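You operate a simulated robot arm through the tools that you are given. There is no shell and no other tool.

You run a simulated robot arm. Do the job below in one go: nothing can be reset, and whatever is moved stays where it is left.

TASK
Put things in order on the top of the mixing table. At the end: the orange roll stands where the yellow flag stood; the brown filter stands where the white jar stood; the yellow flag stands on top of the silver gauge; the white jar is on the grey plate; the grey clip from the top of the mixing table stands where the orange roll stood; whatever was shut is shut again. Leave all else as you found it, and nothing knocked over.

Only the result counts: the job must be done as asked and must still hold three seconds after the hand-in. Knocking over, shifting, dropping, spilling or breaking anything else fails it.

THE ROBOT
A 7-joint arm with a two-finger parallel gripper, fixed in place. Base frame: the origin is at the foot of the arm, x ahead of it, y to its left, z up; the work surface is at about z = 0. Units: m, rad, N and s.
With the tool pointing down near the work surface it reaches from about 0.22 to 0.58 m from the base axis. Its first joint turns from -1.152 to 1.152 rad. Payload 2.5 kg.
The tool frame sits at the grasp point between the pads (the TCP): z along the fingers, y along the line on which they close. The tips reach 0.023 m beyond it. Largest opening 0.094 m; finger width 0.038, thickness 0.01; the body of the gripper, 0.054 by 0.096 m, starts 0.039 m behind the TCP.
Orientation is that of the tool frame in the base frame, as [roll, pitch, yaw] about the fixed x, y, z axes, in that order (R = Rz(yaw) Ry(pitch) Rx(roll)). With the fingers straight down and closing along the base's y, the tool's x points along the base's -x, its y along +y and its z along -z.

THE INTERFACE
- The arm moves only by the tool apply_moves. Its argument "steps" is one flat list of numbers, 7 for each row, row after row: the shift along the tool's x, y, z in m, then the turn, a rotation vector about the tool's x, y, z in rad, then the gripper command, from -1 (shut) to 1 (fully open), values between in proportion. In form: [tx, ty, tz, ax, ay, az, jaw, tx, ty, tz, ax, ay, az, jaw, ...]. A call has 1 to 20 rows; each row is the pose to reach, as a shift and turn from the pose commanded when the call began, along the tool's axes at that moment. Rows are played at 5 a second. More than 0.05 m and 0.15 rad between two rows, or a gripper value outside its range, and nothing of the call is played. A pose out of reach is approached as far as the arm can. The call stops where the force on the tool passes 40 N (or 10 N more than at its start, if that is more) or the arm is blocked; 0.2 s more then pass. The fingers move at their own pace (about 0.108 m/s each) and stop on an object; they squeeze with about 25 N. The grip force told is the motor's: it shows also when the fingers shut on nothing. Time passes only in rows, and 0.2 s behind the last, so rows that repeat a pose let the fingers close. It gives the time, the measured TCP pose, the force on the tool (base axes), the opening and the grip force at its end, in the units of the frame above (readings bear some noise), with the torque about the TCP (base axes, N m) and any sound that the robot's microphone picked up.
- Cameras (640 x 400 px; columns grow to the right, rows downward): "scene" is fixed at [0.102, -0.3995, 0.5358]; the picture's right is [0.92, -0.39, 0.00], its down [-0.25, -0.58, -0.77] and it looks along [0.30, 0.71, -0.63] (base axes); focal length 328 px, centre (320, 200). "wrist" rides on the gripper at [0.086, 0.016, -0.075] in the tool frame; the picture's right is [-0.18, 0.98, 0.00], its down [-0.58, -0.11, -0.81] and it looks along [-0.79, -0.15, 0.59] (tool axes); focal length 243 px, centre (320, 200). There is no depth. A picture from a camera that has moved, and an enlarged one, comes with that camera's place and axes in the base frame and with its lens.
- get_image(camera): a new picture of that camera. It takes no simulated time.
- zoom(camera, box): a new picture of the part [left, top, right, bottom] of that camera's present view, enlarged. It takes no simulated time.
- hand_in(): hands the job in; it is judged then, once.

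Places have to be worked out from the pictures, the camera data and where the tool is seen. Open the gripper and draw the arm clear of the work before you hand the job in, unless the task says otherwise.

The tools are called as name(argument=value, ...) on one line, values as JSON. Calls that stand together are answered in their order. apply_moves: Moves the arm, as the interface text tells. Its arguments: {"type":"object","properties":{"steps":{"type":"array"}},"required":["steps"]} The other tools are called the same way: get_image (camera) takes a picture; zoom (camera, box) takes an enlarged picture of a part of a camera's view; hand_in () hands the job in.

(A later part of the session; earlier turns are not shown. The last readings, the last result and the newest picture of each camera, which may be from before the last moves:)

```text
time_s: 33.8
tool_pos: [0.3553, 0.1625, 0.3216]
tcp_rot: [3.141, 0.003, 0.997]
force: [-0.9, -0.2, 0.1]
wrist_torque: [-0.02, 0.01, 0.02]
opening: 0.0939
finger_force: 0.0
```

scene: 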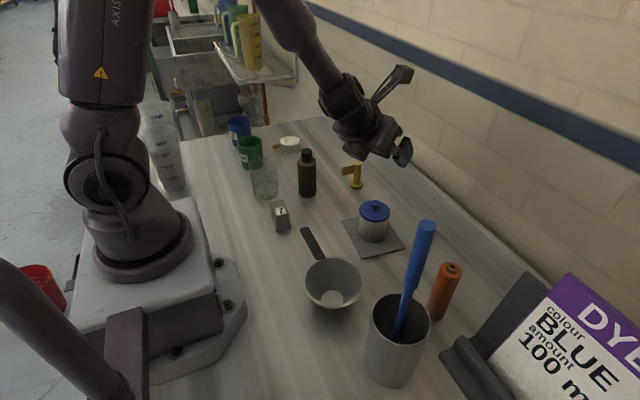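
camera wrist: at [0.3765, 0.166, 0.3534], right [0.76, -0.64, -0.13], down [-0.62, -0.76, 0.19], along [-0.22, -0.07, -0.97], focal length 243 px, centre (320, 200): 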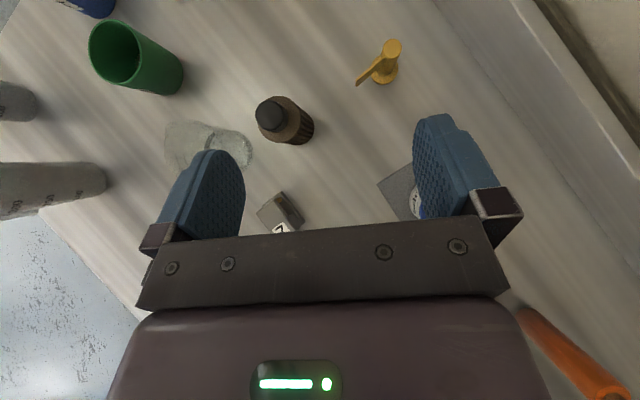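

Vertical now. I turn the tool back to the neutral side (jaw closing direction clear of the glass) and move above the filter at z≈0.20.

apply_moves(steps=[0.0043, -0.0041, 0.0092, 0, 0, -0.135, 1, 0.0085, -0.0082, 0.0185, 0, 0, -0.27, 1, 0.0128, -0.0123, 0.0277, 0, 0, -0.405, 1, 0.0171, -0.0164, 0.0369, 0, 0, -0.54, 1, 0.0213, -0.0205, 0.0462, 0, 0, -0.675, 1, 0.0256, -0.0246, 0.0554, 0, 0, -0.81, 1, 0.0299, -0.0287, 0.0646, 0, 0, -0.945, 1, 0.0342, -0.0328, 0.0738, 0, 0, -1.08, 1, 0.0384, -0.0369, 0.0831, 0, 0, -1.215, 1, 0.0427, -0.041, 0.0923, 0, 0, -1.35, 1, 0.047, -0.0451, 0.1015, 0, 0, -1.485, 1, 0.0512, -0.0492, 0.1108, 0, 0, -1.62, 1, 0.0555, -0.0533, 0.12, 0, 0, -1.755, 1, 0.0555, -0.0533, 0.12, 0, 0, -1.755, 1])

get_image(camera="scene")

get_image(camera="wrist")

```text
time_s: 36.8
tool_pos: [0.341, 0.2374, 0.2012]
tcp_rot: [-3.141, 0.001, 2.758]
force: [1.7, 0.2, -0.6]
wrist_torque: [0.0, 0.01, 0.01]
opening: 0.094
finger_force: 0.0
```

```text
taken
```

scene: 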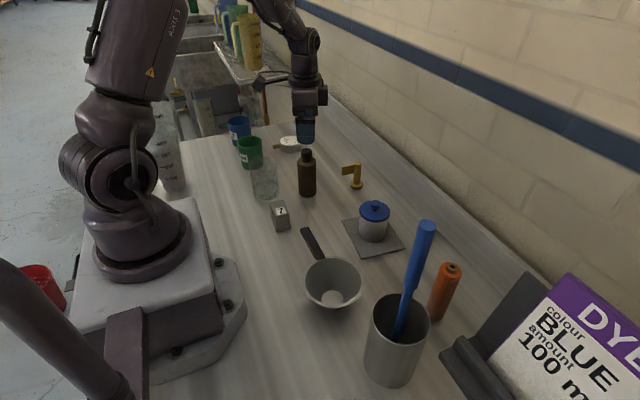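

```text
taken
camera wrist: at [0.2666, 0.2857, 0.2751], right [0.54, 0.84, 0.0], down [0.5, -0.32, 0.81], along [0.68, -0.43, -0.59], focal length 243 px, centre (320, 200)
```

wrist: 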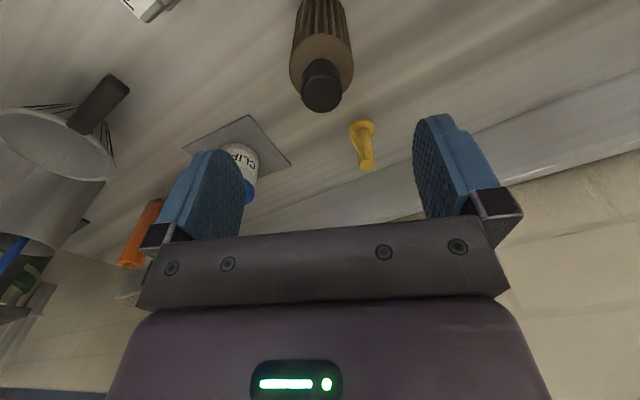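

Triangulating the cap from several views gives the filter at about (0.340, 0.240) with a height near 0.122. I centre on it and descend to TCP z≈0.092, leaving the gripper body above the cap.

apply_moves(steps=[0.0018, 0.0019, 0.02, 0, 0, 0, 1, 0.0018, 0.0019, 0.04, 0, 0, 0, 1, 0.0018, 0.0019, 0.06, 0, 0, 0, 1, 0.0018, 0.0019, 0.08, 0, 0, 0, 1, 0.0018, 0.0019, 0.1, 0, 0, 0, 1, 0.0018, 0.0019, 0.109, 0, 0, 0, 1, 0.0018, 0.0019, 0.109, 0, 0, 0, 1])

get_image(camera="wrist")

zoom(camera="scene", box=[220, 80, 400, 220])

```text
time_s: 38.4
tool_pos: [0.3386, 0.2401, 0.0913]
tcp_rot: [3.141, 0.0, 2.755]
force: [-0.1, -0.4, 0.0]
wrist_torque: [-0.02, -0.03, -0.01]
opening: 0.0943
finger_force: 0.0
```

```text
taken
camera wrist: at [0.265, 0.2879, 0.1655], right [0.54, 0.84, 0.0], down [0.5, -0.32, 0.81], along [0.68, -0.44, -0.59], focal length 243 px, centre (320, 200)
```

wrist: 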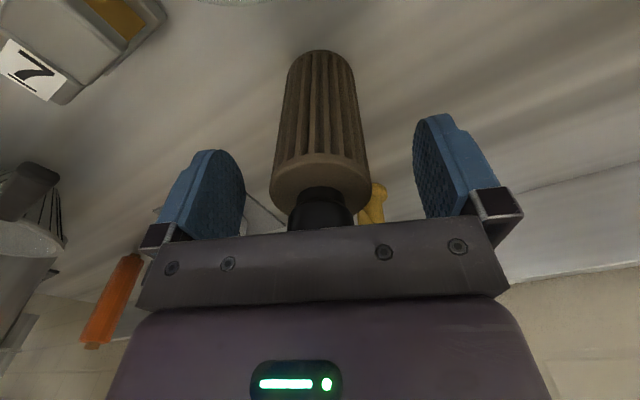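

```text
2.86 times, centred on (310, 150) of scene
camera zoom: at [0.102, -0.3995, 0.5358], right [0.92, -0.39, 0.0], down [-0.25, -0.58, -0.77], along [0.3, 0.71, -0.63], focal length 939 px, centre (349, 343)
```

zoom: 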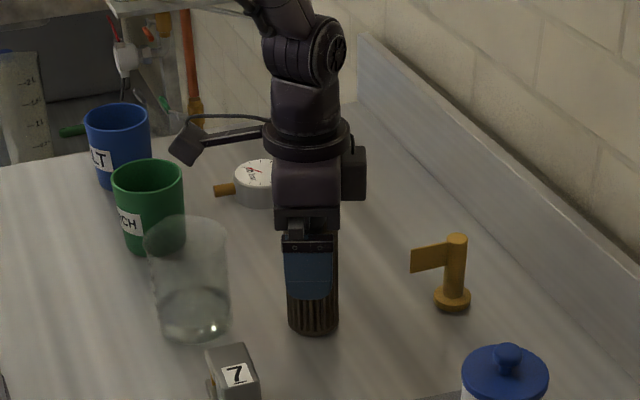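

The filter stands midway between the open pads. I close the jaws on its body.

apply_moves(steps=[0, 0, 0, 0, 0, 0, 0.3, 0, 0, 0, 0, 0, 0, 0, 0, 0, 0, 0, 0, 0, -1, 0, 0, 0, 0, 0, 0, -1, 0, 0, 0, 0, 0, 0, -1])

get_image(camera="wrist")

```text
time_s: 39.6
tool_pos: [0.339, 0.2395, 0.0917]
tcp_rot: [-3.141, 0.0, 2.754]
force: [1.2, 1.0, 0.5]
wrist_torque: [-0.01, -0.03, -0.01]
opening: 0.0452
finger_force: 25.3
```

```text
taken
camera wrist: at [0.265, 0.2878, 0.1656], right [0.54, 0.84, 0.0], down [0.5, -0.32, 0.81], along [0.68, -0.44, -0.59], focal length 243 px, centre (320, 200)
```

wrist: 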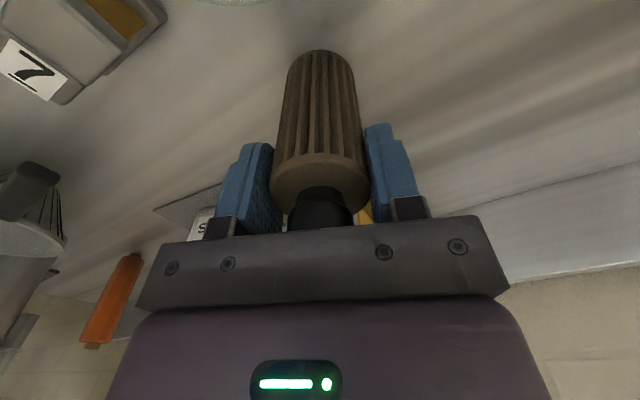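

The jaws hold the filter (0.045 m wide). I lift it and carry it over to above the jar's old place (0.4413, 0.3605).

apply_moves(steps=[0, 0, -0.015, 0, 0, 0, -1, 0, 0, -0.04, 0, 0, 0, -1, 0, 0, -0.07, 0, 0, 0, -1, 0, 0, -0.1, 0, 0, 0, -1, -0.0081, 0.025, -0.1, 0, 0, 0, -1, -0.0162, 0.05, -0.1, 0, 0, 0, -1, -0.0243, 0.075, -0.1, 0, 0, 0, -1, -0.0324, 0.1, -0.1, 0, 0, 0, -1, -0.0404, 0.125, -0.1, 0, 0, 0, -1, -0.0485, 0.15, -0.1, 0, 0, 0, -1, -0.0485, 0.15, -0.1, 0, 0, 0, -1])

get_image(camera="wrist")

get_image(camera="scene")

```text
time_s: 42.0
tool_pos: [0.4411, 0.3615, 0.1932]
tcp_rot: [-3.141, -0.002, 2.756]
force: [0.0, 0.5, -1.6]
wrist_torque: [-0.02, 0.03, 0.0]
opening: 0.0458
finger_force: 25.0
```

```text
taken
camera wrist: at [0.3672, 0.41, 0.2661], right [0.54, 0.84, 0.0], down [0.5, -0.32, 0.81], along [0.68, -0.44, -0.59], focal length 243 px, centre (320, 200)
```

wrist: 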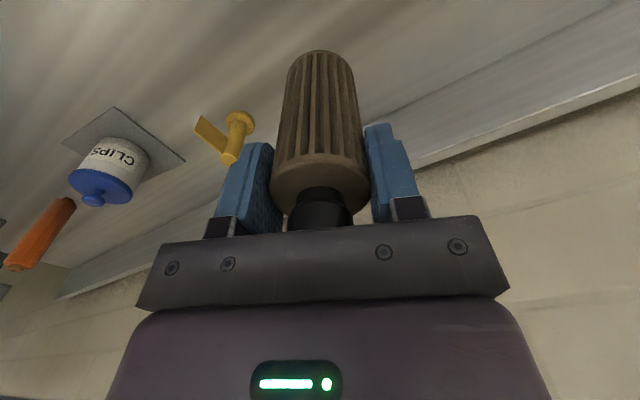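

```text
taken
```

scene: 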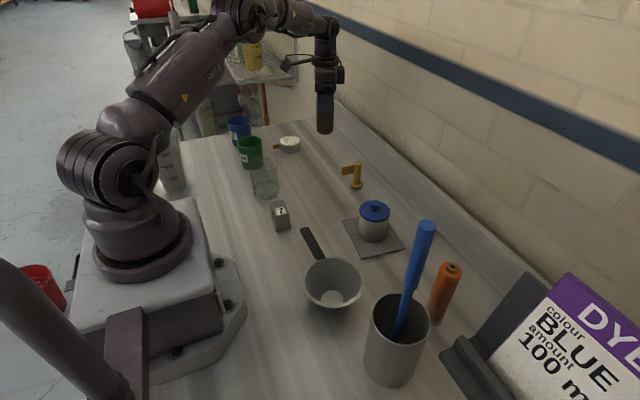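

The filter hangs upright over the jar's old spot. I lower it to a few millimetres above the table with a tiny correction.

apply_moves(steps=[0.0006, -0.0018, 0.02, 0, 0, 0, -1, 0.0006, -0.0018, 0.04, 0, 0, 0, -1, 0.0006, -0.0018, 0.06, 0, 0, 0, -1, 0.0006, -0.0018, 0.08, 0, 0, 0, -1, 0.0006, -0.0018, 0.092, 0, 0, 0, -1, 0.0006, -0.0018, 0.097, 0, 0, 0, -1, 0.0006, -0.0018, 0.097, 0, 0, 0, -1])

```text
time_s: 43.6
tool_pos: [0.4409, 0.3609, 0.0952]
tcp_rot: [3.141, 0.001, 2.754]
force: [0.2, 0.1, 0.0]
wrist_torque: [-0.02, -0.01, -0.02]
opening: 0.0454
finger_force: 25.3
```

The reading is z=0.095, no contact yet. I lower in 1 mm steps to touch.

apply_moves(steps=[0, 0, 0.001, 0, 0, 0, -1, 0, 0, 0.002, 0, 0, 0, -1, 0, 0, 0.003, 0, 0, 0, -1, 0, 0, 0.003, 0, 0, 0, -1])

```text
time_s: 44.6
tool_pos: [0.4421, 0.36, 0.0911]
tcp_rot: [3.14, 0.0, 2.753]
force: [-1.6, -2.9, 7.5]
wrist_torque: [-0.22, 0.21, 0.01]
opening: 0.0454
finger_force: 24.7
```

Contact (7.5 N up): the filter stands on the table. I open the jaws and rise.

apply_moves(steps=[0, 0, 0.0, 0, 0, 0, -0.1, 0, 0, 0, 0, 0, 0, 0.3, 0, 0, 0, 0, 0, 0, 1, 0, 0, 0, 0, 0, 0, 1, 0, 0, 0, 0, 0, 0, 1])

apply_moves(steps=[0, 0, -0.02, 0, 0, 0, 1, 0, 0, -0.05, 0, 0, 0, 1, 0, 0, -0.09, 0, 0, 0, 1, 0, 0, -0.13, 0, 0, 0, 1, 0, 0, -0.16, 0, 0, 0, 1])

get_image(camera="wrist")

get_image(camera="scene")

```text
time_s: 45.8
tool_pos: [0.4413, 0.3596, 0.0923]
tcp_rot: [3.141, -0.001, 2.754]
force: [0.9, 0.1, 0.4]
wrist_torque: [0.0, 0.02, 0.02]
opening: 0.0939
finger_force: 0.1
```

```text
time_s: 47.0
tool_pos: [0.4398, 0.359, 0.2532]
tcp_rot: [-3.141, -0.001, 2.755]
force: [0.1, 0.3, 0.5]
wrist_torque: [-0.04, -0.01, -0.01]
opening: 0.094
finger_force: 0.1
```

```text
taken
camera wrist: at [0.3659, 0.4076, 0.3261], right [0.54, 0.84, 0.0], down [0.5, -0.32, 0.81], along [0.68, -0.44, -0.59], focal length 243 px, centre (320, 200)
```

wrist: 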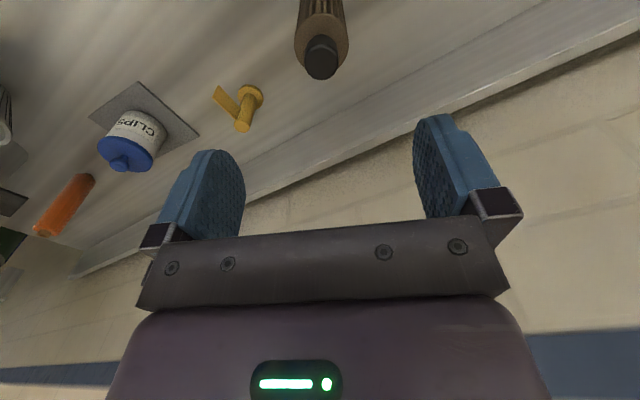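

```text
taken
```

scene: 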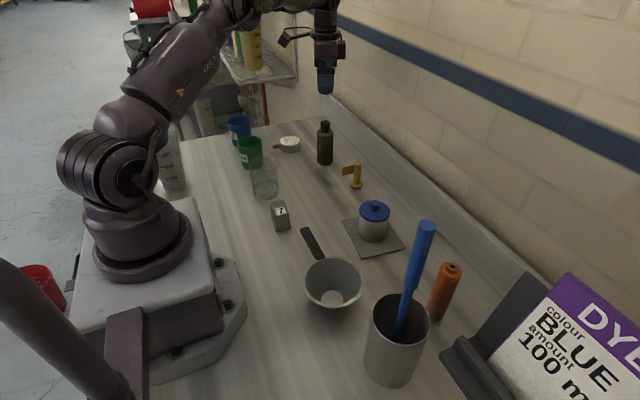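

The filter stands upright at ≈ (0.442, 0.360), the jar's old place. Next the flag: I move above it at (0.4745, 0.2197), turning the jaws to close across its panel.

apply_moves(steps=[-0.0142, -0.0195, 0.005, 0, 0, -0.0525, 1, -0.0283, -0.0389, 0.01, 0, 0, -0.105, 1, -0.0425, -0.0584, 0.025, 0, 0, -0.1575, 1, -0.0567, -0.0778, 0.045, 0, 0, -0.21, 1, -0.0708, -0.0973, 0.069, 0, 0, -0.2625, 1, -0.085, -0.1167, 0.093, 0, 0, -0.315, 1, -0.085, -0.1167, 0.093, 0, 0, -0.315, 1])

get_image(camera="wrist")

zoom(camera="scene", box=[280, 100, 440, 240])

```text
time_s: 48.6
tool_pos: [0.4753, 0.2171, 0.16]
tcp_rot: [3.141, -0.001, 3.069]
force: [0.0, -0.4, -0.2]
wrist_torque: [0.02, -0.01, 0.03]
opening: 0.0942
finger_force: 0.1
```

```text
taken
camera wrist: at [0.3897, 0.2403, 0.2331], right [0.25, 0.97, 0.0], down [0.57, -0.15, 0.81], along [0.78, -0.2, -0.59], focal length 243 px, centre (320, 200)
```

wrist: 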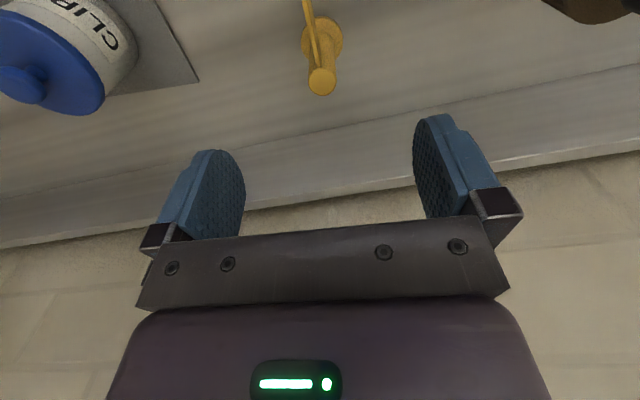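

```text
2.86 times, centred on (360, 170) of scene
camera zoom: at [0.102, -0.3995, 0.5358], right [0.92, -0.39, 0.0], down [-0.25, -0.58, -0.77], along [0.3, 0.71, -0.63], focal length 939 px, centre (206, 286)
```

zoom: 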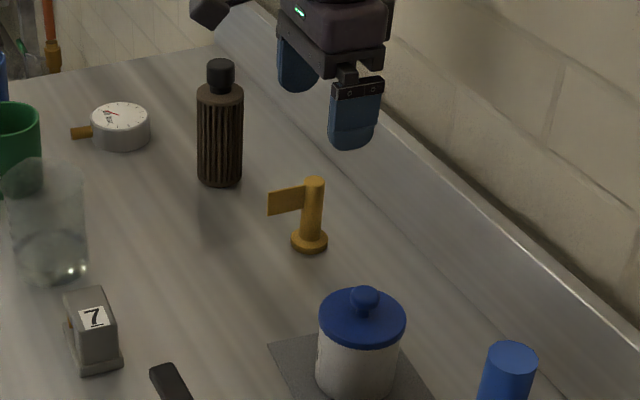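

Flag pole at ≈ (0.473, 0.2197), nearly under the TCP. I centre and descend to TCP z=0.05 with jaws open.

apply_moves(steps=[0.0011, 0.0016, 0.025, 0, 0, 0, 1, 0.0011, 0.0016, 0.05, 0, 0, 0, 1, 0.0011, 0.0016, 0.075, 0, 0, 0, 1, 0.0011, 0.0016, 0.095, 0, 0, 0, 1, 0.0011, 0.0016, 0.11, 0, 0, 0, 1, 0.0011, 0.0016, 0.11, 0, 0, 0, 1])

get_image(camera="wrist")

zoom(camera="scene", box=[280, 100, 440, 240])

```text
time_s: 50.0
tool_pos: [0.473, 0.2225, 0.0477]
tcp_rot: [3.141, -0.001, 3.071]
force: [-0.4, 0.0, 0.3]
wrist_torque: [-0.03, 0.02, 0.0]
opening: 0.0937
finger_force: 0.1
```

```text
taken
camera wrist: at [0.3881, 0.2451, 0.1212], right [0.25, 0.97, 0.0], down [0.57, -0.15, 0.81], along [0.78, -0.2, -0.59], focal length 243 px, centre (320, 200)
```

wrist: 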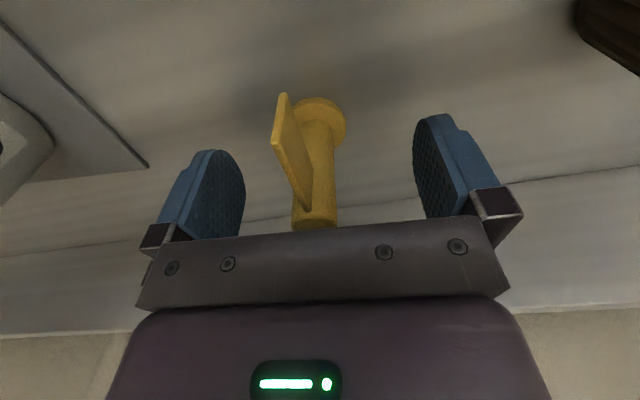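

```text
2.86 times, centred on (360, 170) of scene
camera zoom: at [0.102, -0.3995, 0.5358], right [0.92, -0.39, 0.0], down [-0.25, -0.58, -0.77], along [0.3, 0.71, -0.63], focal length 939 px, centre (206, 286)
```

zoom: 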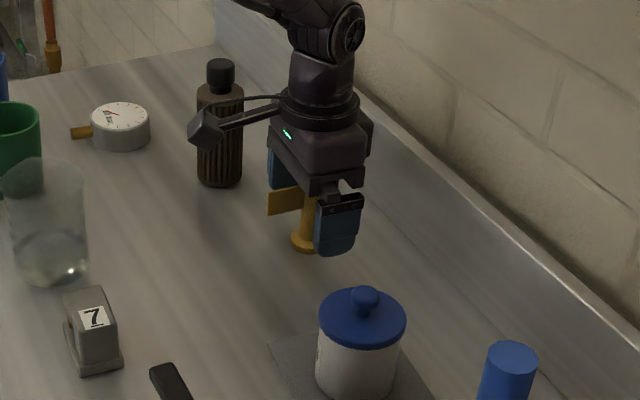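

The pole seems about 3 mm off-centre in the jaws; I zoom in to measure before closing.

zoom(camera="wrist", box=[240, 80, 400, 240])

```text
2.50 times, centred on (320, 160) of wrist
camera zoom: at [0.3881, 0.2451, 0.1212], right [0.25, 0.97, 0.0], down [0.57, -0.15, 0.81], along [0.78, -0.2, -0.59], focal length 606 px, centre (320, 300)
```

zoom: 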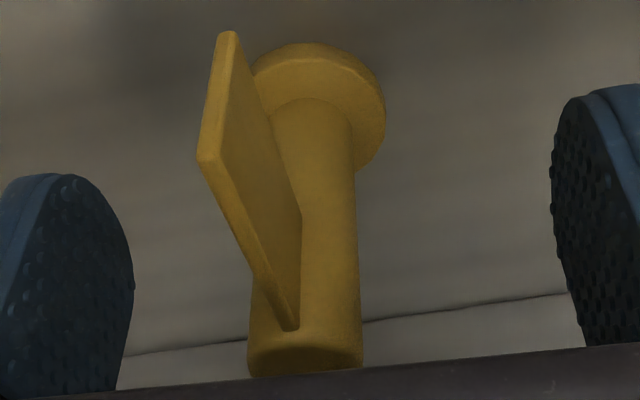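

The pole is about 2 mm toward −y. I correct by that and close the jaws.

apply_moves(steps=[0, -0.0022, 0, 0, 0, 0, 1, 0, -0.0022, 0, 0, 0, 0, 1, 0, -0.0022, 0, 0, 0, 0, 0, 0, -0.0022, 0, 0, 0, 0, -0.4, 0, -0.0022, 0, 0, 0, 0, -1, 0, -0.0022, 0, 0, 0, 0, -1, 0, -0.0022, 0, 0, 0, 0, -1])

get_image(camera="wrist")

```text
time_s: 51.6
tool_pos: [0.4731, 0.2212, 0.0486]
tcp_rot: [3.141, 0.001, 3.07]
force: [0.2, -0.4, -0.2]
wrist_torque: [0.0, 0.02, 0.01]
opening: 0.0185
finger_force: 25.2
```

```text
taken
camera wrist: at [0.3882, 0.2431, 0.1214], right [0.25, 0.97, 0.0], down [0.57, -0.15, 0.81], along [0.78, -0.2, -0.59], focal length 243 px, centre (320, 200)
```

wrist: 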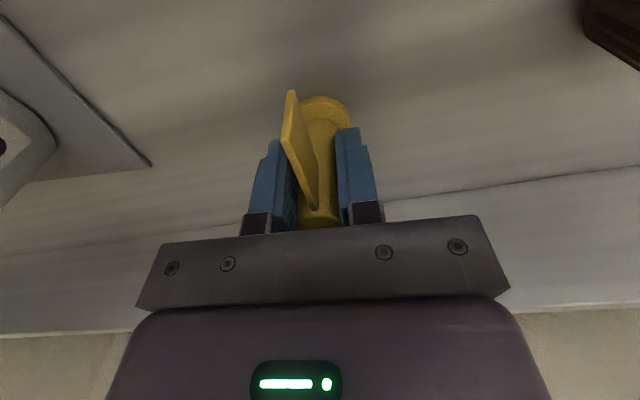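

The flag's pole is gripped (0.0185 m). I lift it well above the filter's height.

apply_moves(steps=[0, 0, -0.015, 0, 0, 0, -1, 0, 0, -0.045, 0, 0, 0, -1, 0, 0, -0.085, 0, 0, 0, -1, 0, 0, -0.125, 0, 0, 0, -1, 0, 0, -0.165, 0, 0, 0, -1, 0, 0, -0.165, 0, 0, 0, -1])

get_image(camera="wrist")

get_image(camera="scene")

```text
time_s: 53.0
tool_pos: [0.4735, 0.22, 0.2141]
tcp_rot: [-3.141, -0.001, 3.069]
force: [1.0, -0.1, -1.1]
wrist_torque: [-0.01, 0.02, 0.01]
opening: 0.0186
finger_force: 25.1
```

```text
taken
camera wrist: at [0.3885, 0.2428, 0.2875], right [0.25, 0.97, 0.0], down [0.57, -0.15, 0.81], along [0.78, -0.2, -0.59], focal length 243 px, centre (320, 200)
```

wrist: 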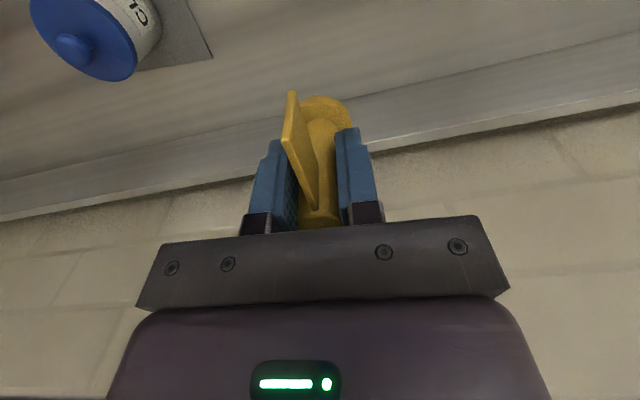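

```text
taken
```

scene: 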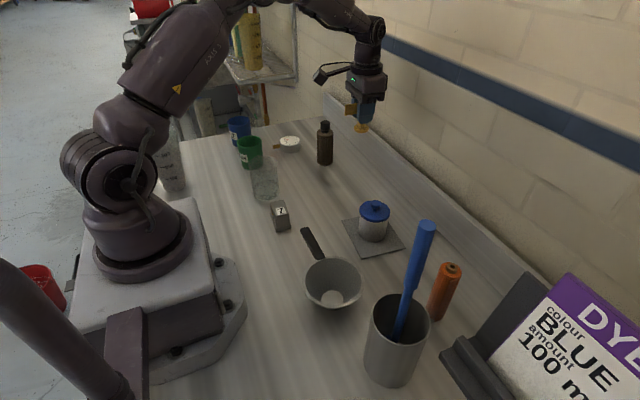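

The flag hangs upright at height. I carry it to above the gauge, turning with the arm.

apply_moves(steps=[0.0154, 0.0304, 0, 0, 0, -0.122, -1, 0.0309, 0.0607, 0, 0, 0, -0.244, -1, 0.0463, 0.0911, 0, 0, 0, -0.366, -1, 0.0617, 0.1215, 0, 0, 0, -0.4885, -1, 0.0771, 0.1518, 0, 0, 0, -0.6105, -1, 0.0926, 0.1822, 0, 0, 0, -0.733, -1, 0.108, 0.2125, 0, 0, 0, -0.855, -1, 0.1234, 0.2429, 0, 0, 0, -0.977, -1, 0.1234, 0.2429, 0, 0, 0, -0.977, -1])

get_image(camera="wrist")

zoom(camera="scene", box=[230, 50, 370, 170])

```text
time_s: 55.0
tool_pos: [0.3665, 0.4727, 0.2117]
tcp_rot: [-3.141, -0.003, -2.233]
force: [0.6, 0.5, -0.7]
wrist_torque: [0.02, -0.02, 0.01]
opening: 0.0187
finger_force: 24.9
```

```text
taken
camera wrist: at [0.3002, 0.4142, 0.2858], right [-0.66, 0.75, 0.0], down [0.45, 0.39, 0.81], along [0.6, 0.53, -0.59], focal length 243 px, centre (320, 200)
```

wrist: 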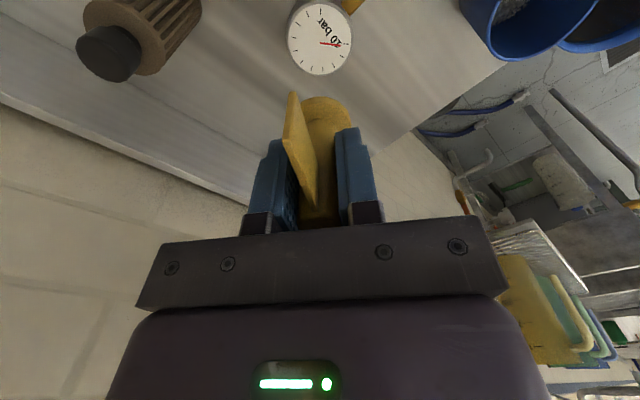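

```text
3.33 times, centred on (300, 110) of scene
camera zoom: at [0.102, -0.3995, 0.5358], right [0.92, -0.39, 0.0], down [-0.25, -0.58, -0.77], along [0.3, 0.71, -0.63], focal length 1095 px, centre (387, 500)
```

zoom: 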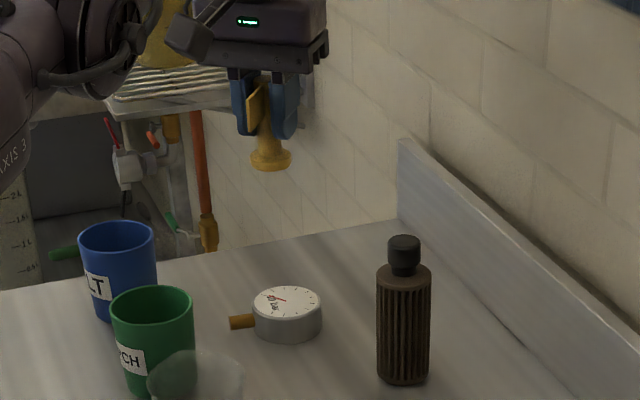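

The gauge centre measures (0.371, 0.476) again and the flag hangs about 5 mm short of it radially, within the disc's margin. I lower to a few millimetres above the dial.

apply_moves(steps=[-0.001, -0.0015, 0.025, 0, 0, 0, -1, -0.002, -0.0015, 0.05, 0, 0, 0, -1, -0.002, -0.0015, 0.075, 0, 0, 0, -1, -0.002, -0.0015, 0.1, 0, 0, 0, -1, -0.002, -0.0015, 0.118, 0, 0, 0, -1, -0.002, -0.0015, 0.128, 0, 0, 0, -1, -0.002, -0.0015, 0.128, 0, 0, 0, -1])

get_image(camera="wrist")

zoom(camera="scene", box=[240, 80, 340, 170])

```text
time_s: 56.6
tool_pos: [0.3699, 0.4713, 0.0859]
tcp_rot: [-3.141, 0.0, -2.237]
force: [-0.3, 0.6, -0.8]
wrist_torque: [0.01, -0.02, 0.01]
opening: 0.019
finger_force: 25.4
```

```text
taken
camera wrist: at [0.3037, 0.4141, 0.1593], right [-0.66, 0.75, 0.0], down [0.44, 0.39, 0.81], along [0.61, 0.53, -0.59], focal length 243 px, centre (320, 200)
```

wrist: 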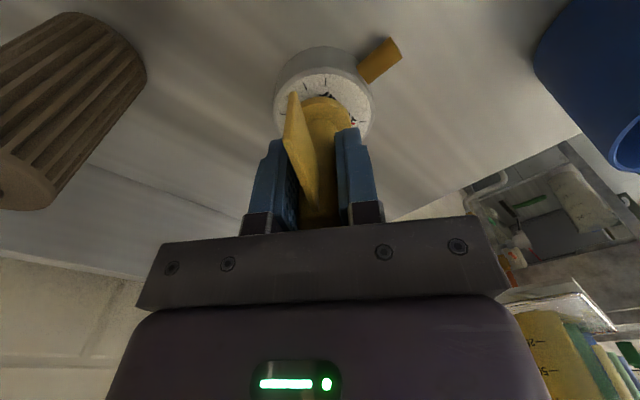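

```text
4.44 times, centred on (290, 125) of scene
camera zoom: at [0.102, -0.3995, 0.5358], right [0.92, -0.39, 0.0], down [-0.25, -0.58, -0.77], along [0.3, 0.71, -0.63], focal length 1460 px, centre (453, 533)
```

zoom: 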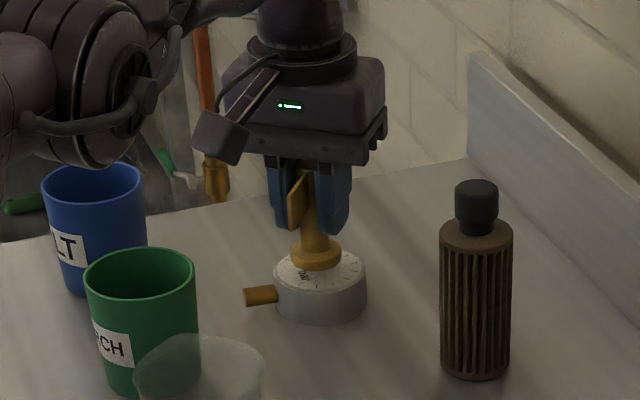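

The flag's foot is centred over the dial about 8 mm above it. I lower in small steps, watching the force.

apply_moves(steps=[0, 0, 0.002, 0, 0, 0, -1, 0, 0, 0.004, 0, 0, 0, -1, 0, 0, 0.006, 0, 0, 0, -1, 0, 0, 0.006, 0, 0, 0, -1])

```text
time_s: 57.6
tool_pos: [0.3706, 0.4716, 0.0798]
tcp_rot: [-3.141, -0.002, -2.237]
force: [0.1, 0.5, -1.0]
wrist_torque: [0.0, -0.05, 0.0]
opening: 0.0186
finger_force: 24.8
```

No contact yet at z≈0.080. I go down another 2 mm.

apply_moves(steps=[0, 0, 0.0007, 0, 0, 0, -1, 0, 0, 0.0014, 0, 0, 0, -1, 0, 0, 0.002, 0, 0, 0, -1, 0, 0, 0.002, 0, 0, 0, -1])

zoom(camera="scene", box=[260, 110, 330, 160])

```text
time_s: 58.6
tool_pos: [0.3699, 0.4705, 0.0781]
tcp_rot: [-3.141, -0.001, -2.234]
force: [0.3, 0.4, 0.1]
wrist_torque: [-0.05, -0.02, 0.0]
opening: 0.0189
finger_force: 24.7
```

```text
8.00 times, centred on (295, 135) of scene
camera zoom: at [0.102, -0.3995, 0.5358], right [0.92, -0.39, 0.0], down [-0.25, -0.58, -0.77], along [0.3, 0.71, -0.63], focal length 2628 px, centre (520, 720)
```

zoom: 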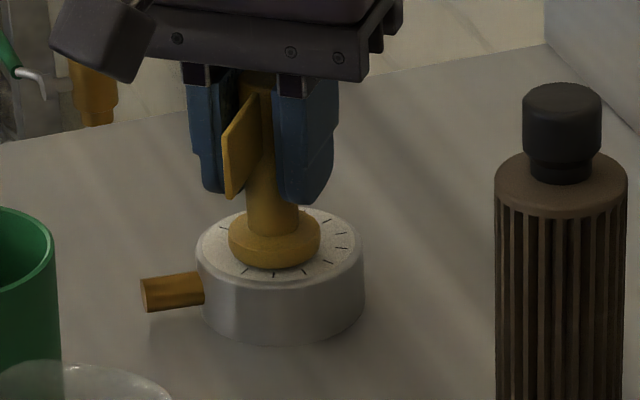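

The foot looks almost on the dial. I continue by 1.5 mm.

apply_moves(steps=[0, 0, 0.0005, 0, 0, 0, -1, 0, 0, 0.001, 0, 0, 0, -1, 0, 0, 0.0015, 0, 0, 0, -1, 0, 0, 0.0015, 0, 0, 0, -1])

```text
time_s: 59.6
tool_pos: [0.3692, 0.4712, 0.0763]
tcp_rot: [3.14, 0.001, -2.237]
force: [1.1, -0.3, -0.9]
wrist_torque: [-0.02, 0.02, -0.02]
opening: 0.0185
finger_force: 24.8
```

Still only noise in the force. Another 1.5 mm, then I check the camera pose.

apply_moves(steps=[0, 0, 0.0005, 0, 0, 0, -1, 0, 0, 0.001, 0, 0, 0, -1, 0, 0, 0.0015, 0, 0, 0, -1, 0, 0, 0.0015, 0, 0, 0, -1])

get_image(camera="wrist")

zoom(camera="scene", box=[260, 110, 330, 160])

```text
time_s: 60.6
tool_pos: [0.3694, 0.471, 0.0745]
tcp_rot: [-3.141, -0.001, -2.237]
force: [-0.1, -0.8, 1.6]
wrist_torque: [-0.02, 0.01, 0.01]
opening: 0.0185
finger_force: 25.0
```

```text
taken
camera wrist: at [0.3034, 0.4129, 0.1483], right [-0.66, 0.75, 0.0], down [0.44, 0.39, 0.81], along [0.61, 0.53, -0.59], focal length 243 px, centre (320, 200)
```

wrist: 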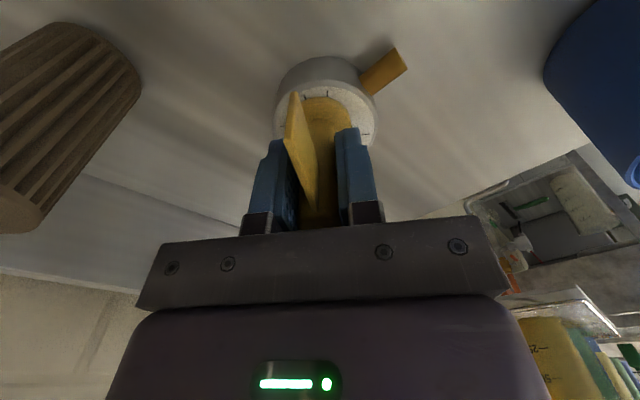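

```text
8.00 times, centred on (295, 135) of scene
camera zoom: at [0.102, -0.3995, 0.5358], right [0.92, -0.39, 0.0], down [-0.25, -0.58, -0.77], along [0.3, 0.71, -0.63], focal length 2628 px, centre (520, 720)
```

zoom: 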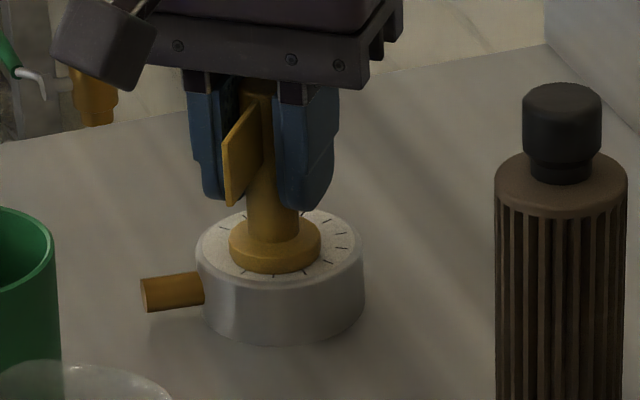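

A slight upward force (+1.6 N) suggests first contact. I press half a millimetre more to confirm.

apply_moves(steps=[0, 0, 0.0006, 0, 0, 0, -1, 0, 0, 0.0006, 0, 0, 0, -1])

```text
time_s: 61.2
tool_pos: [0.3693, 0.4702, 0.0751]
tcp_rot: [3.141, 0.001, -2.236]
force: [-0.5, -0.3, 4.7]
wrist_torque: [-0.05, 0.06, 0.0]
opening: 0.0188
finger_force: 24.5
```

Contact is firm (4.7 N). I open the jaws and rise straight up.

apply_moves(steps=[0, 0, 0, 0, 0, 0, -0.5, 0, 0, 0, 0, 0, 0, -0.2, 0, 0, 0, 0, 0, 0, 0.3, 0, 0, 0, 0, 0, 0, 0.3, 0, 0, 0, 0, 0, 0, 0.3])

apply_moves(steps=[0, 0, -0.01, 0, 0, 0, 0.3, 0, 0, -0.03, 0, 0, 0, 0.3, 0, 0, -0.06, 0, 0, 0, 0.3, 0, 0, -0.1, 0, 0, 0, 0.3, 0, 0, -0.14, 0, 0, 0, 0.3, 0, 0, -0.17, 0, 0, 0, 0.3])

get_image(camera="wrist")

zoom(camera="scene", box=[220, 90, 400, 230])

```text
time_s: 62.4
tool_pos: [0.3688, 0.471, 0.0745]
tcp_rot: [-3.14, 0.001, -2.236]
force: [0.2, -0.1, 0.4]
wrist_torque: [0.0, 0.01, 0.0]
opening: 0.0611
finger_force: 0.1
```

```text
time_s: 63.8
tool_pos: [0.3666, 0.4668, 0.2453]
tcp_rot: [3.141, -0.001, -2.234]
force: [-1.0, 0.7, -0.8]
wrist_torque: [0.02, 0.01, -0.01]
opening: 0.061
finger_force: 0.0
out of reach, approached as far as the arm can: row 6
```

```text
taken
camera wrist: at [0.3005, 0.4084, 0.3185], right [-0.66, 0.75, 0.0], down [0.45, 0.39, 0.81], along [0.61, 0.53, -0.59], focal length 243 px, centre (320, 200)
```

wrist: 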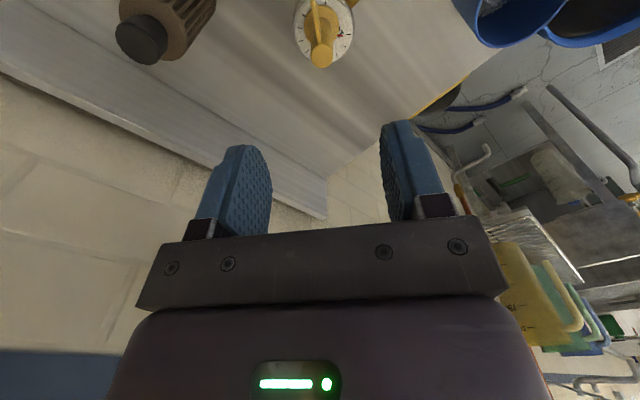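

```text
2.86 times, centred on (310, 160) of scene
camera zoom: at [0.102, -0.3995, 0.5358], right [0.92, -0.39, 0.0], down [-0.25, -0.58, -0.77], along [0.3, 0.71, -0.63], focal length 939 px, centre (349, 314)
```

zoom: 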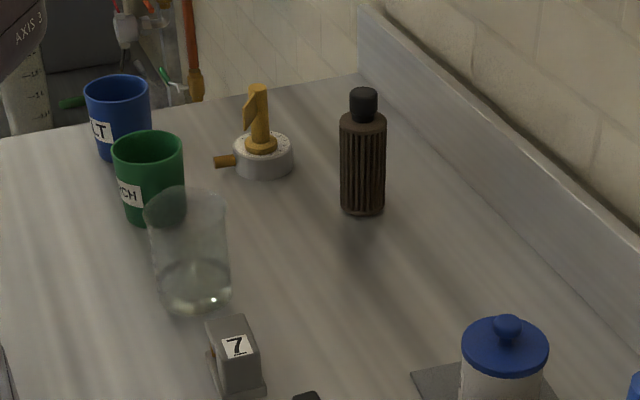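

The flag stands upright on the gauge. Next the orange roll: I sweep the arm across at height to look at the roll and its surroundings.

apply_moves(steps=[0.0298, -0.0226, -0.0073, 0, 0, 0.0777, 1, 0.0597, -0.0452, -0.0146, 0, 0, 0.1554, 1, 0.0895, -0.0679, -0.0219, 0, 0, 0.2331, 1, 0.1194, -0.0905, -0.0292, 0, 0, 0.3108, 1, 0.1492, -0.1131, -0.0365, 0, 0, 0.3885, 1, 0.1791, -0.1357, -0.0438, 0, 0, 0.4662, 1, 0.2089, -0.1584, -0.0512, 0, 0, 0.5438, 1, 0.2388, -0.181, -0.0585, 0, 0, 0.6215, 1, 0.2686, -0.2036, -0.0658, 0, 0, 0.6992, 1, 0.2985, -0.2262, -0.0731, 0, 0, 0.7769, 1, 0.3283, -0.2489, -0.0804, 0, 0, 0.8546, 1, 0.3582, -0.2715, -0.0877, 0, 0, 0.9323, 1, 0.388, -0.2941, -0.095, 0, 0, 1.01, 1, 0.388, -0.2941, -0.095, 0, 0, 1.01, 1])

get_image(camera="wrist")

get_image(camera="scene")

```text
time_s: 66.6
tool_pos: [0.559, -0.0061, 0.4232]
tcp_rot: [3.098, 0.15, 3.067]
force: [-10.5, -1.1, 1.1]
wrist_torque: [0.09, -0.57, 0.06]
opening: 0.0937
finger_force: 0.0
out of reach, approached as far as the arm can: row 1, 2, 3, 4, 5, 6, 7, 8, 9, 10, 11, 12
stopped in row 13: the force on the tool passed its limit at 156 N (the readings are from after the stop); the commanded pose is now the measured one
```

```text
taken
camera wrist: at [0.4629, 0.0136, 0.4843], right [0.25, 0.97, 0.07], down [0.44, -0.18, 0.88], along [0.86, -0.19, -0.47], focal length 243 px, centre (320, 200)
```

wrist: 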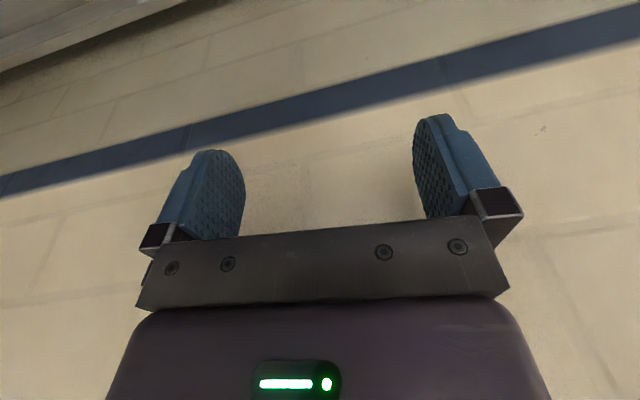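

```text
taken
```

scene: 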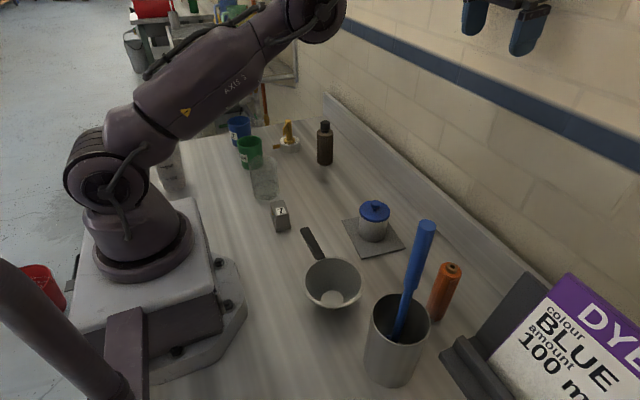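

The IK got stuck near the stretched pose and the tool drifted outward and pushed against the wall; the scene shows nothing on the table disturbed. I back off inward in small steps and check how the arm responds.

apply_moves(steps=[0.0197, -0.0014, -0.003, 0, 0, 0, 1, 0.0394, -0.0027, -0.0061, 0, 0, 0, 1, 0.0592, -0.0041, -0.0091, 0, 0, 0, 1, 0.0789, -0.0054, -0.0122, 0, 0, 0, 1, 0.0789, -0.0054, -0.0122, 0, 0, 0, 1])

get_image(camera="scene")

zoom(camera="scene", box=[220, 90, 400, 230])

```text
time_s: 67.8
tool_pos: [0.4782, -0.0075, 0.424]
tcp_rot: [3.098, 0.153, 3.067]
force: [0.1, 0.6, 1.2]
wrist_torque: [0.02, -0.02, 0.02]
opening: 0.0938
finger_force: 0.0
```

```text
taken
```

scene: 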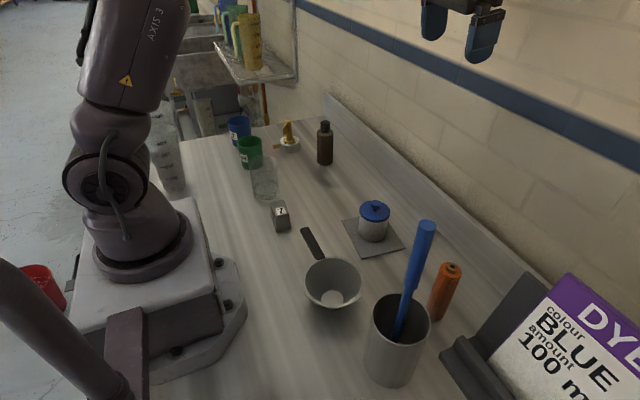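

```text
2.86 times, centred on (310, 160) of scene
camera zoom: at [0.102, -0.3995, 0.5358], right [0.92, -0.39, 0.0], down [-0.25, -0.58, -0.77], along [0.3, 0.71, -0.63], focal length 939 px, centre (349, 314)
```

zoom: 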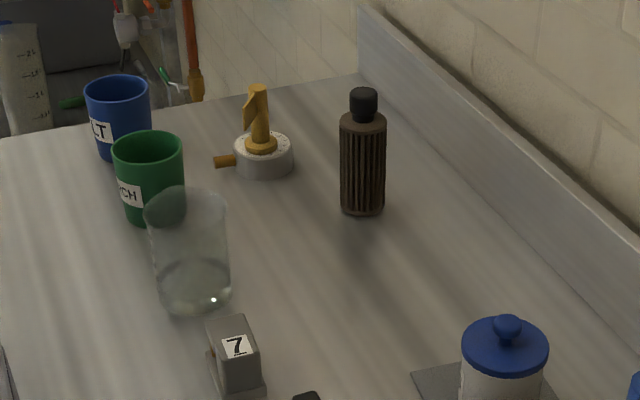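

The arm responds normally again and all objects stand as before. I straighten the tool to vertical and move to a viewing position (0.37, −0.02, 0.34).

apply_moves(steps=[0.0236, -0.0047, 0.0132, 0.0076, 0.0302, -0.0142, 1, 0.0472, -0.0094, 0.0265, 0.0151, 0.0603, -0.0284, 1, 0.0709, -0.014, 0.0397, 0.0227, 0.0905, -0.0425, 1, 0.0945, -0.0187, 0.053, 0.0302, 0.1206, -0.0567, 1, 0.1181, -0.0234, 0.0662, 0.0378, 0.1508, -0.0709, 1, 0.1181, -0.0234, 0.0662, 0.0378, 0.1508, -0.0709, 1])

get_image(camera="wrist")

get_image(camera="scene")

```text
time_s: 69.2
tool_pos: [0.3708, -0.0193, 0.3381]
tcp_rot: [-3.141, 0.003, -3.14]
force: [-0.4, -0.2, 0.1]
wrist_torque: [-0.04, 0.0, -0.01]
opening: 0.094
finger_force: 0.0
```

```text
taken
camera wrist: at [0.284, -0.0034, 0.4123], right [0.18, 0.98, 0.0], down [0.58, -0.11, 0.81], along [0.79, -0.15, -0.59], focal length 243 px, centre (320, 200)
```

wrist: 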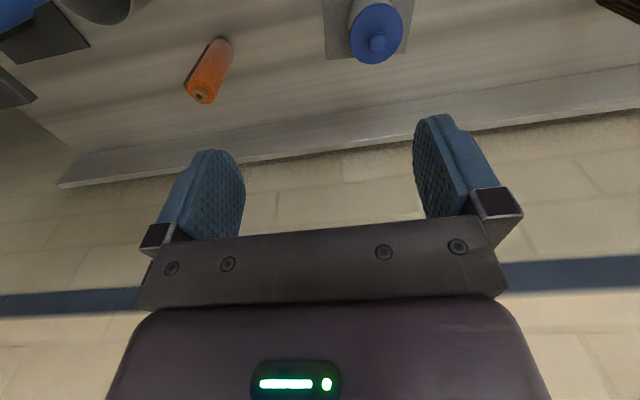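

```text
taken
```

scene: 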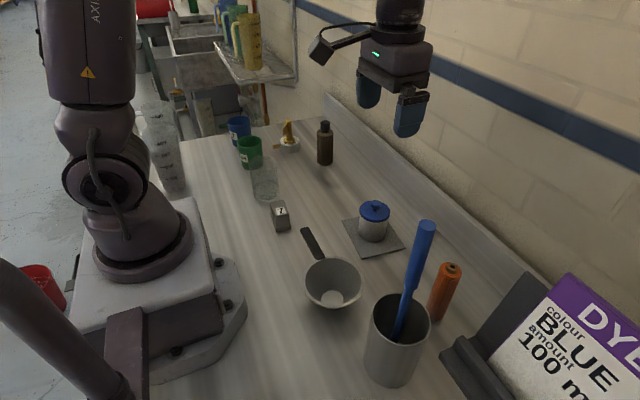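

Good view of the roll. I zoom in on it and on its neighbours.

zoom(camera="wrist", box=[150, 20, 278, 120])

zoom(camera="wrist", box=[0, 0, 192, 120])

zoom(camera="scene", box=[360, 200, 520, 400])

```text
4.00 times, centred on (214, 70) of wrist
camera zoom: at [0.284, -0.0034, 0.4123], right [0.18, 0.98, 0.0], down [0.58, -0.11, 0.81], along [0.79, -0.15, -0.59], focal length 970 px, centre (744, 720)
```

zoom: 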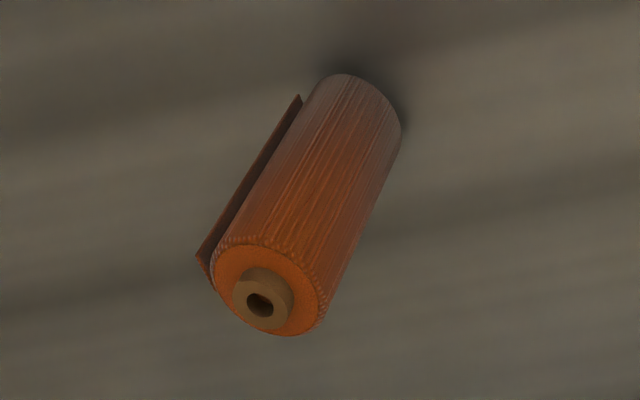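

```text
3.33 times, centred on (96, 60) of wrist
camera zoom: at [0.284, -0.0034, 0.4123], right [0.18, 0.98, 0.0], down [0.58, -0.11, 0.81], along [0.79, -0.15, -0.59], focal length 809 px, centre (1067, 667)
```

zoom: 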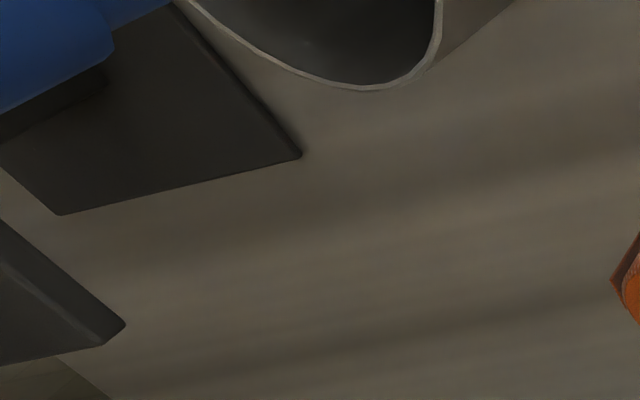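

```text
2.00 times, centred on (440, 300) of scene
camera zoom: at [0.102, -0.3995, 0.5358], right [0.92, -0.39, 0.0], down [-0.25, -0.58, -0.77], along [0.3, 0.71, -0.63], focal length 657 px, centre (80, 0)
```

zoom: 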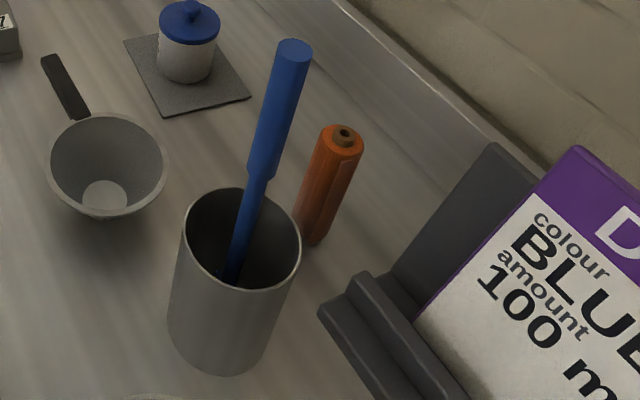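

I look closer at the roll's loose edge from the scene camera before choosing the jaw direction.

zoom(camera="scene", box=[410, 250, 490, 330])

zoom(camera="wrist", box=[180, 30, 244, 110])

```text
5.00 times, centred on (450, 290) of scene
camera zoom: at [0.102, -0.3995, 0.5358], right [0.92, -0.39, 0.0], down [-0.25, -0.58, -0.77], along [0.3, 0.71, -0.63], focal length 1643 px, centre (-330, -250)
```

zoom: 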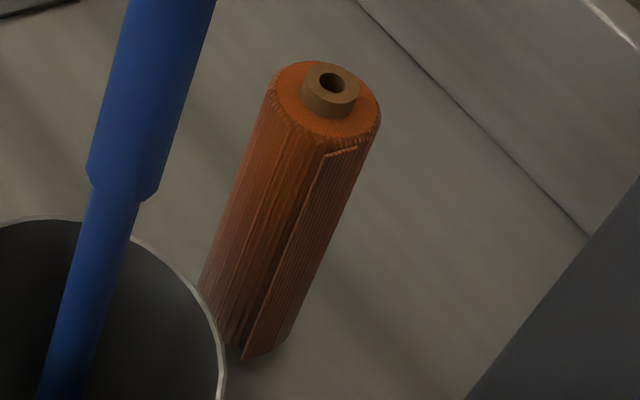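

```text
5.00 times, centred on (212, 70) of wrist
camera zoom: at [0.284, -0.0034, 0.4123], right [0.18, 0.98, 0.0], down [0.58, -0.11, 0.81], along [0.79, -0.15, -0.59], focal length 1213 px, centre (860, 850)
```

zoom: 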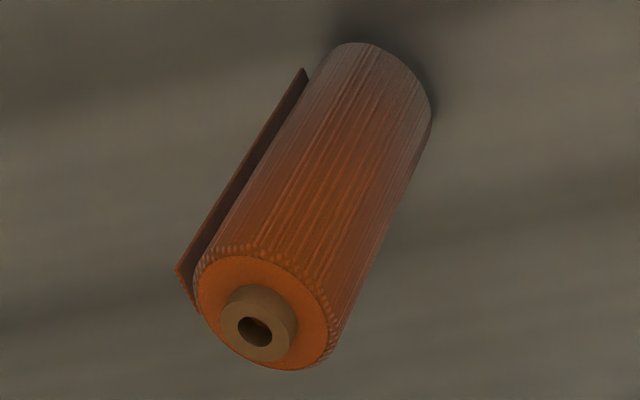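

The roll has a thin flap on its −y side, so I will close along x. Roll axis ≈ (0.4185, −0.181), top ≈ 0.128; the steel cup's rim reaches x ≈ 0.343, so I use a partly opened jaw. I turn the tool and go above the roll.

apply_moves(steps=[-0.004, -0.0135, 0.0098, 0, 0, 0.131, 0.36, -0.008, -0.027, 0.0197, 0, 0, 0.262, 0.36, -0.0119, -0.0404, 0.0295, 0, 0, 0.393, 0.36, -0.0159, -0.0539, 0.0393, 0, 0, 0.524, 0.36, -0.0199, -0.0674, 0.0492, 0, 0, 0.655, 0.36, -0.0239, -0.0809, 0.059, 0, 0, 0.786, 0.36, -0.0278, -0.0943, 0.0688, 0, 0, 0.917, 0.36, -0.0318, -0.1078, 0.0787, 0, 0, 1.048, 0.36, -0.0358, -0.1213, 0.0885, 0, 0, 1.179, 0.36, -0.0398, -0.1348, 0.0983, 0, 0, 1.31, 0.36, -0.0437, -0.1482, 0.1082, 0, 0, 1.441, 0.36, -0.0477, -0.1617, 0.118, 0, 0, 1.571, 0.36, -0.0477, -0.1617, 0.118, 0, 0, 1.571, 0.36])

get_image(camera="wrist")

get_image(camera="scene")

```text
time_s: 72.0
tool_pos: [0.4206, -0.1822, 0.2218]
tcp_rot: [3.138, 0.001, 1.566]
force: [1.1, -0.2, 0.0]
wrist_torque: [-0.03, -0.04, 0.01]
opening: 0.0637
finger_force: 0.2
```

```text
taken
camera wrist: at [0.4358, -0.0953, 0.2949], right [0.98, -0.19, 0.0], down [-0.11, -0.58, 0.81], along [-0.15, -0.79, -0.59], focal length 243 px, centre (320, 200)
```

wrist: 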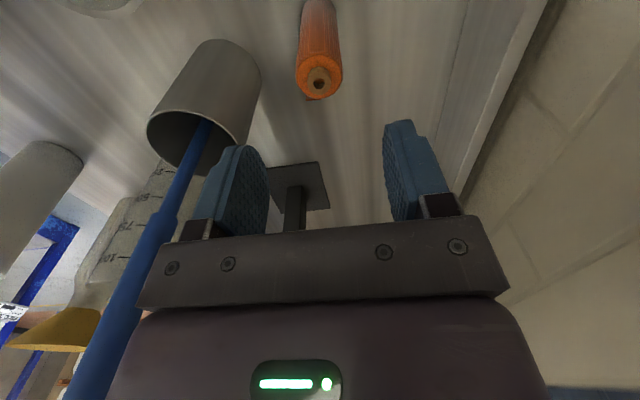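

```text
taken
```

scene: 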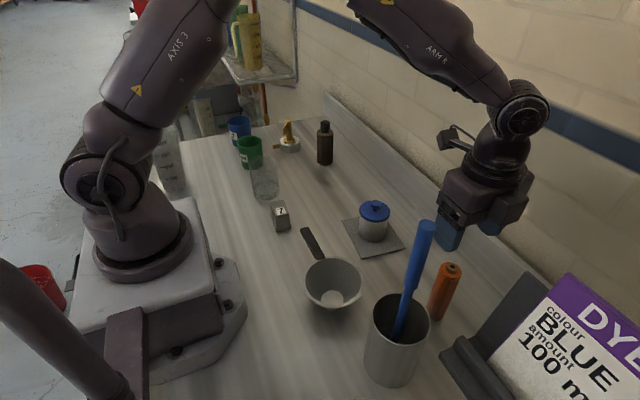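

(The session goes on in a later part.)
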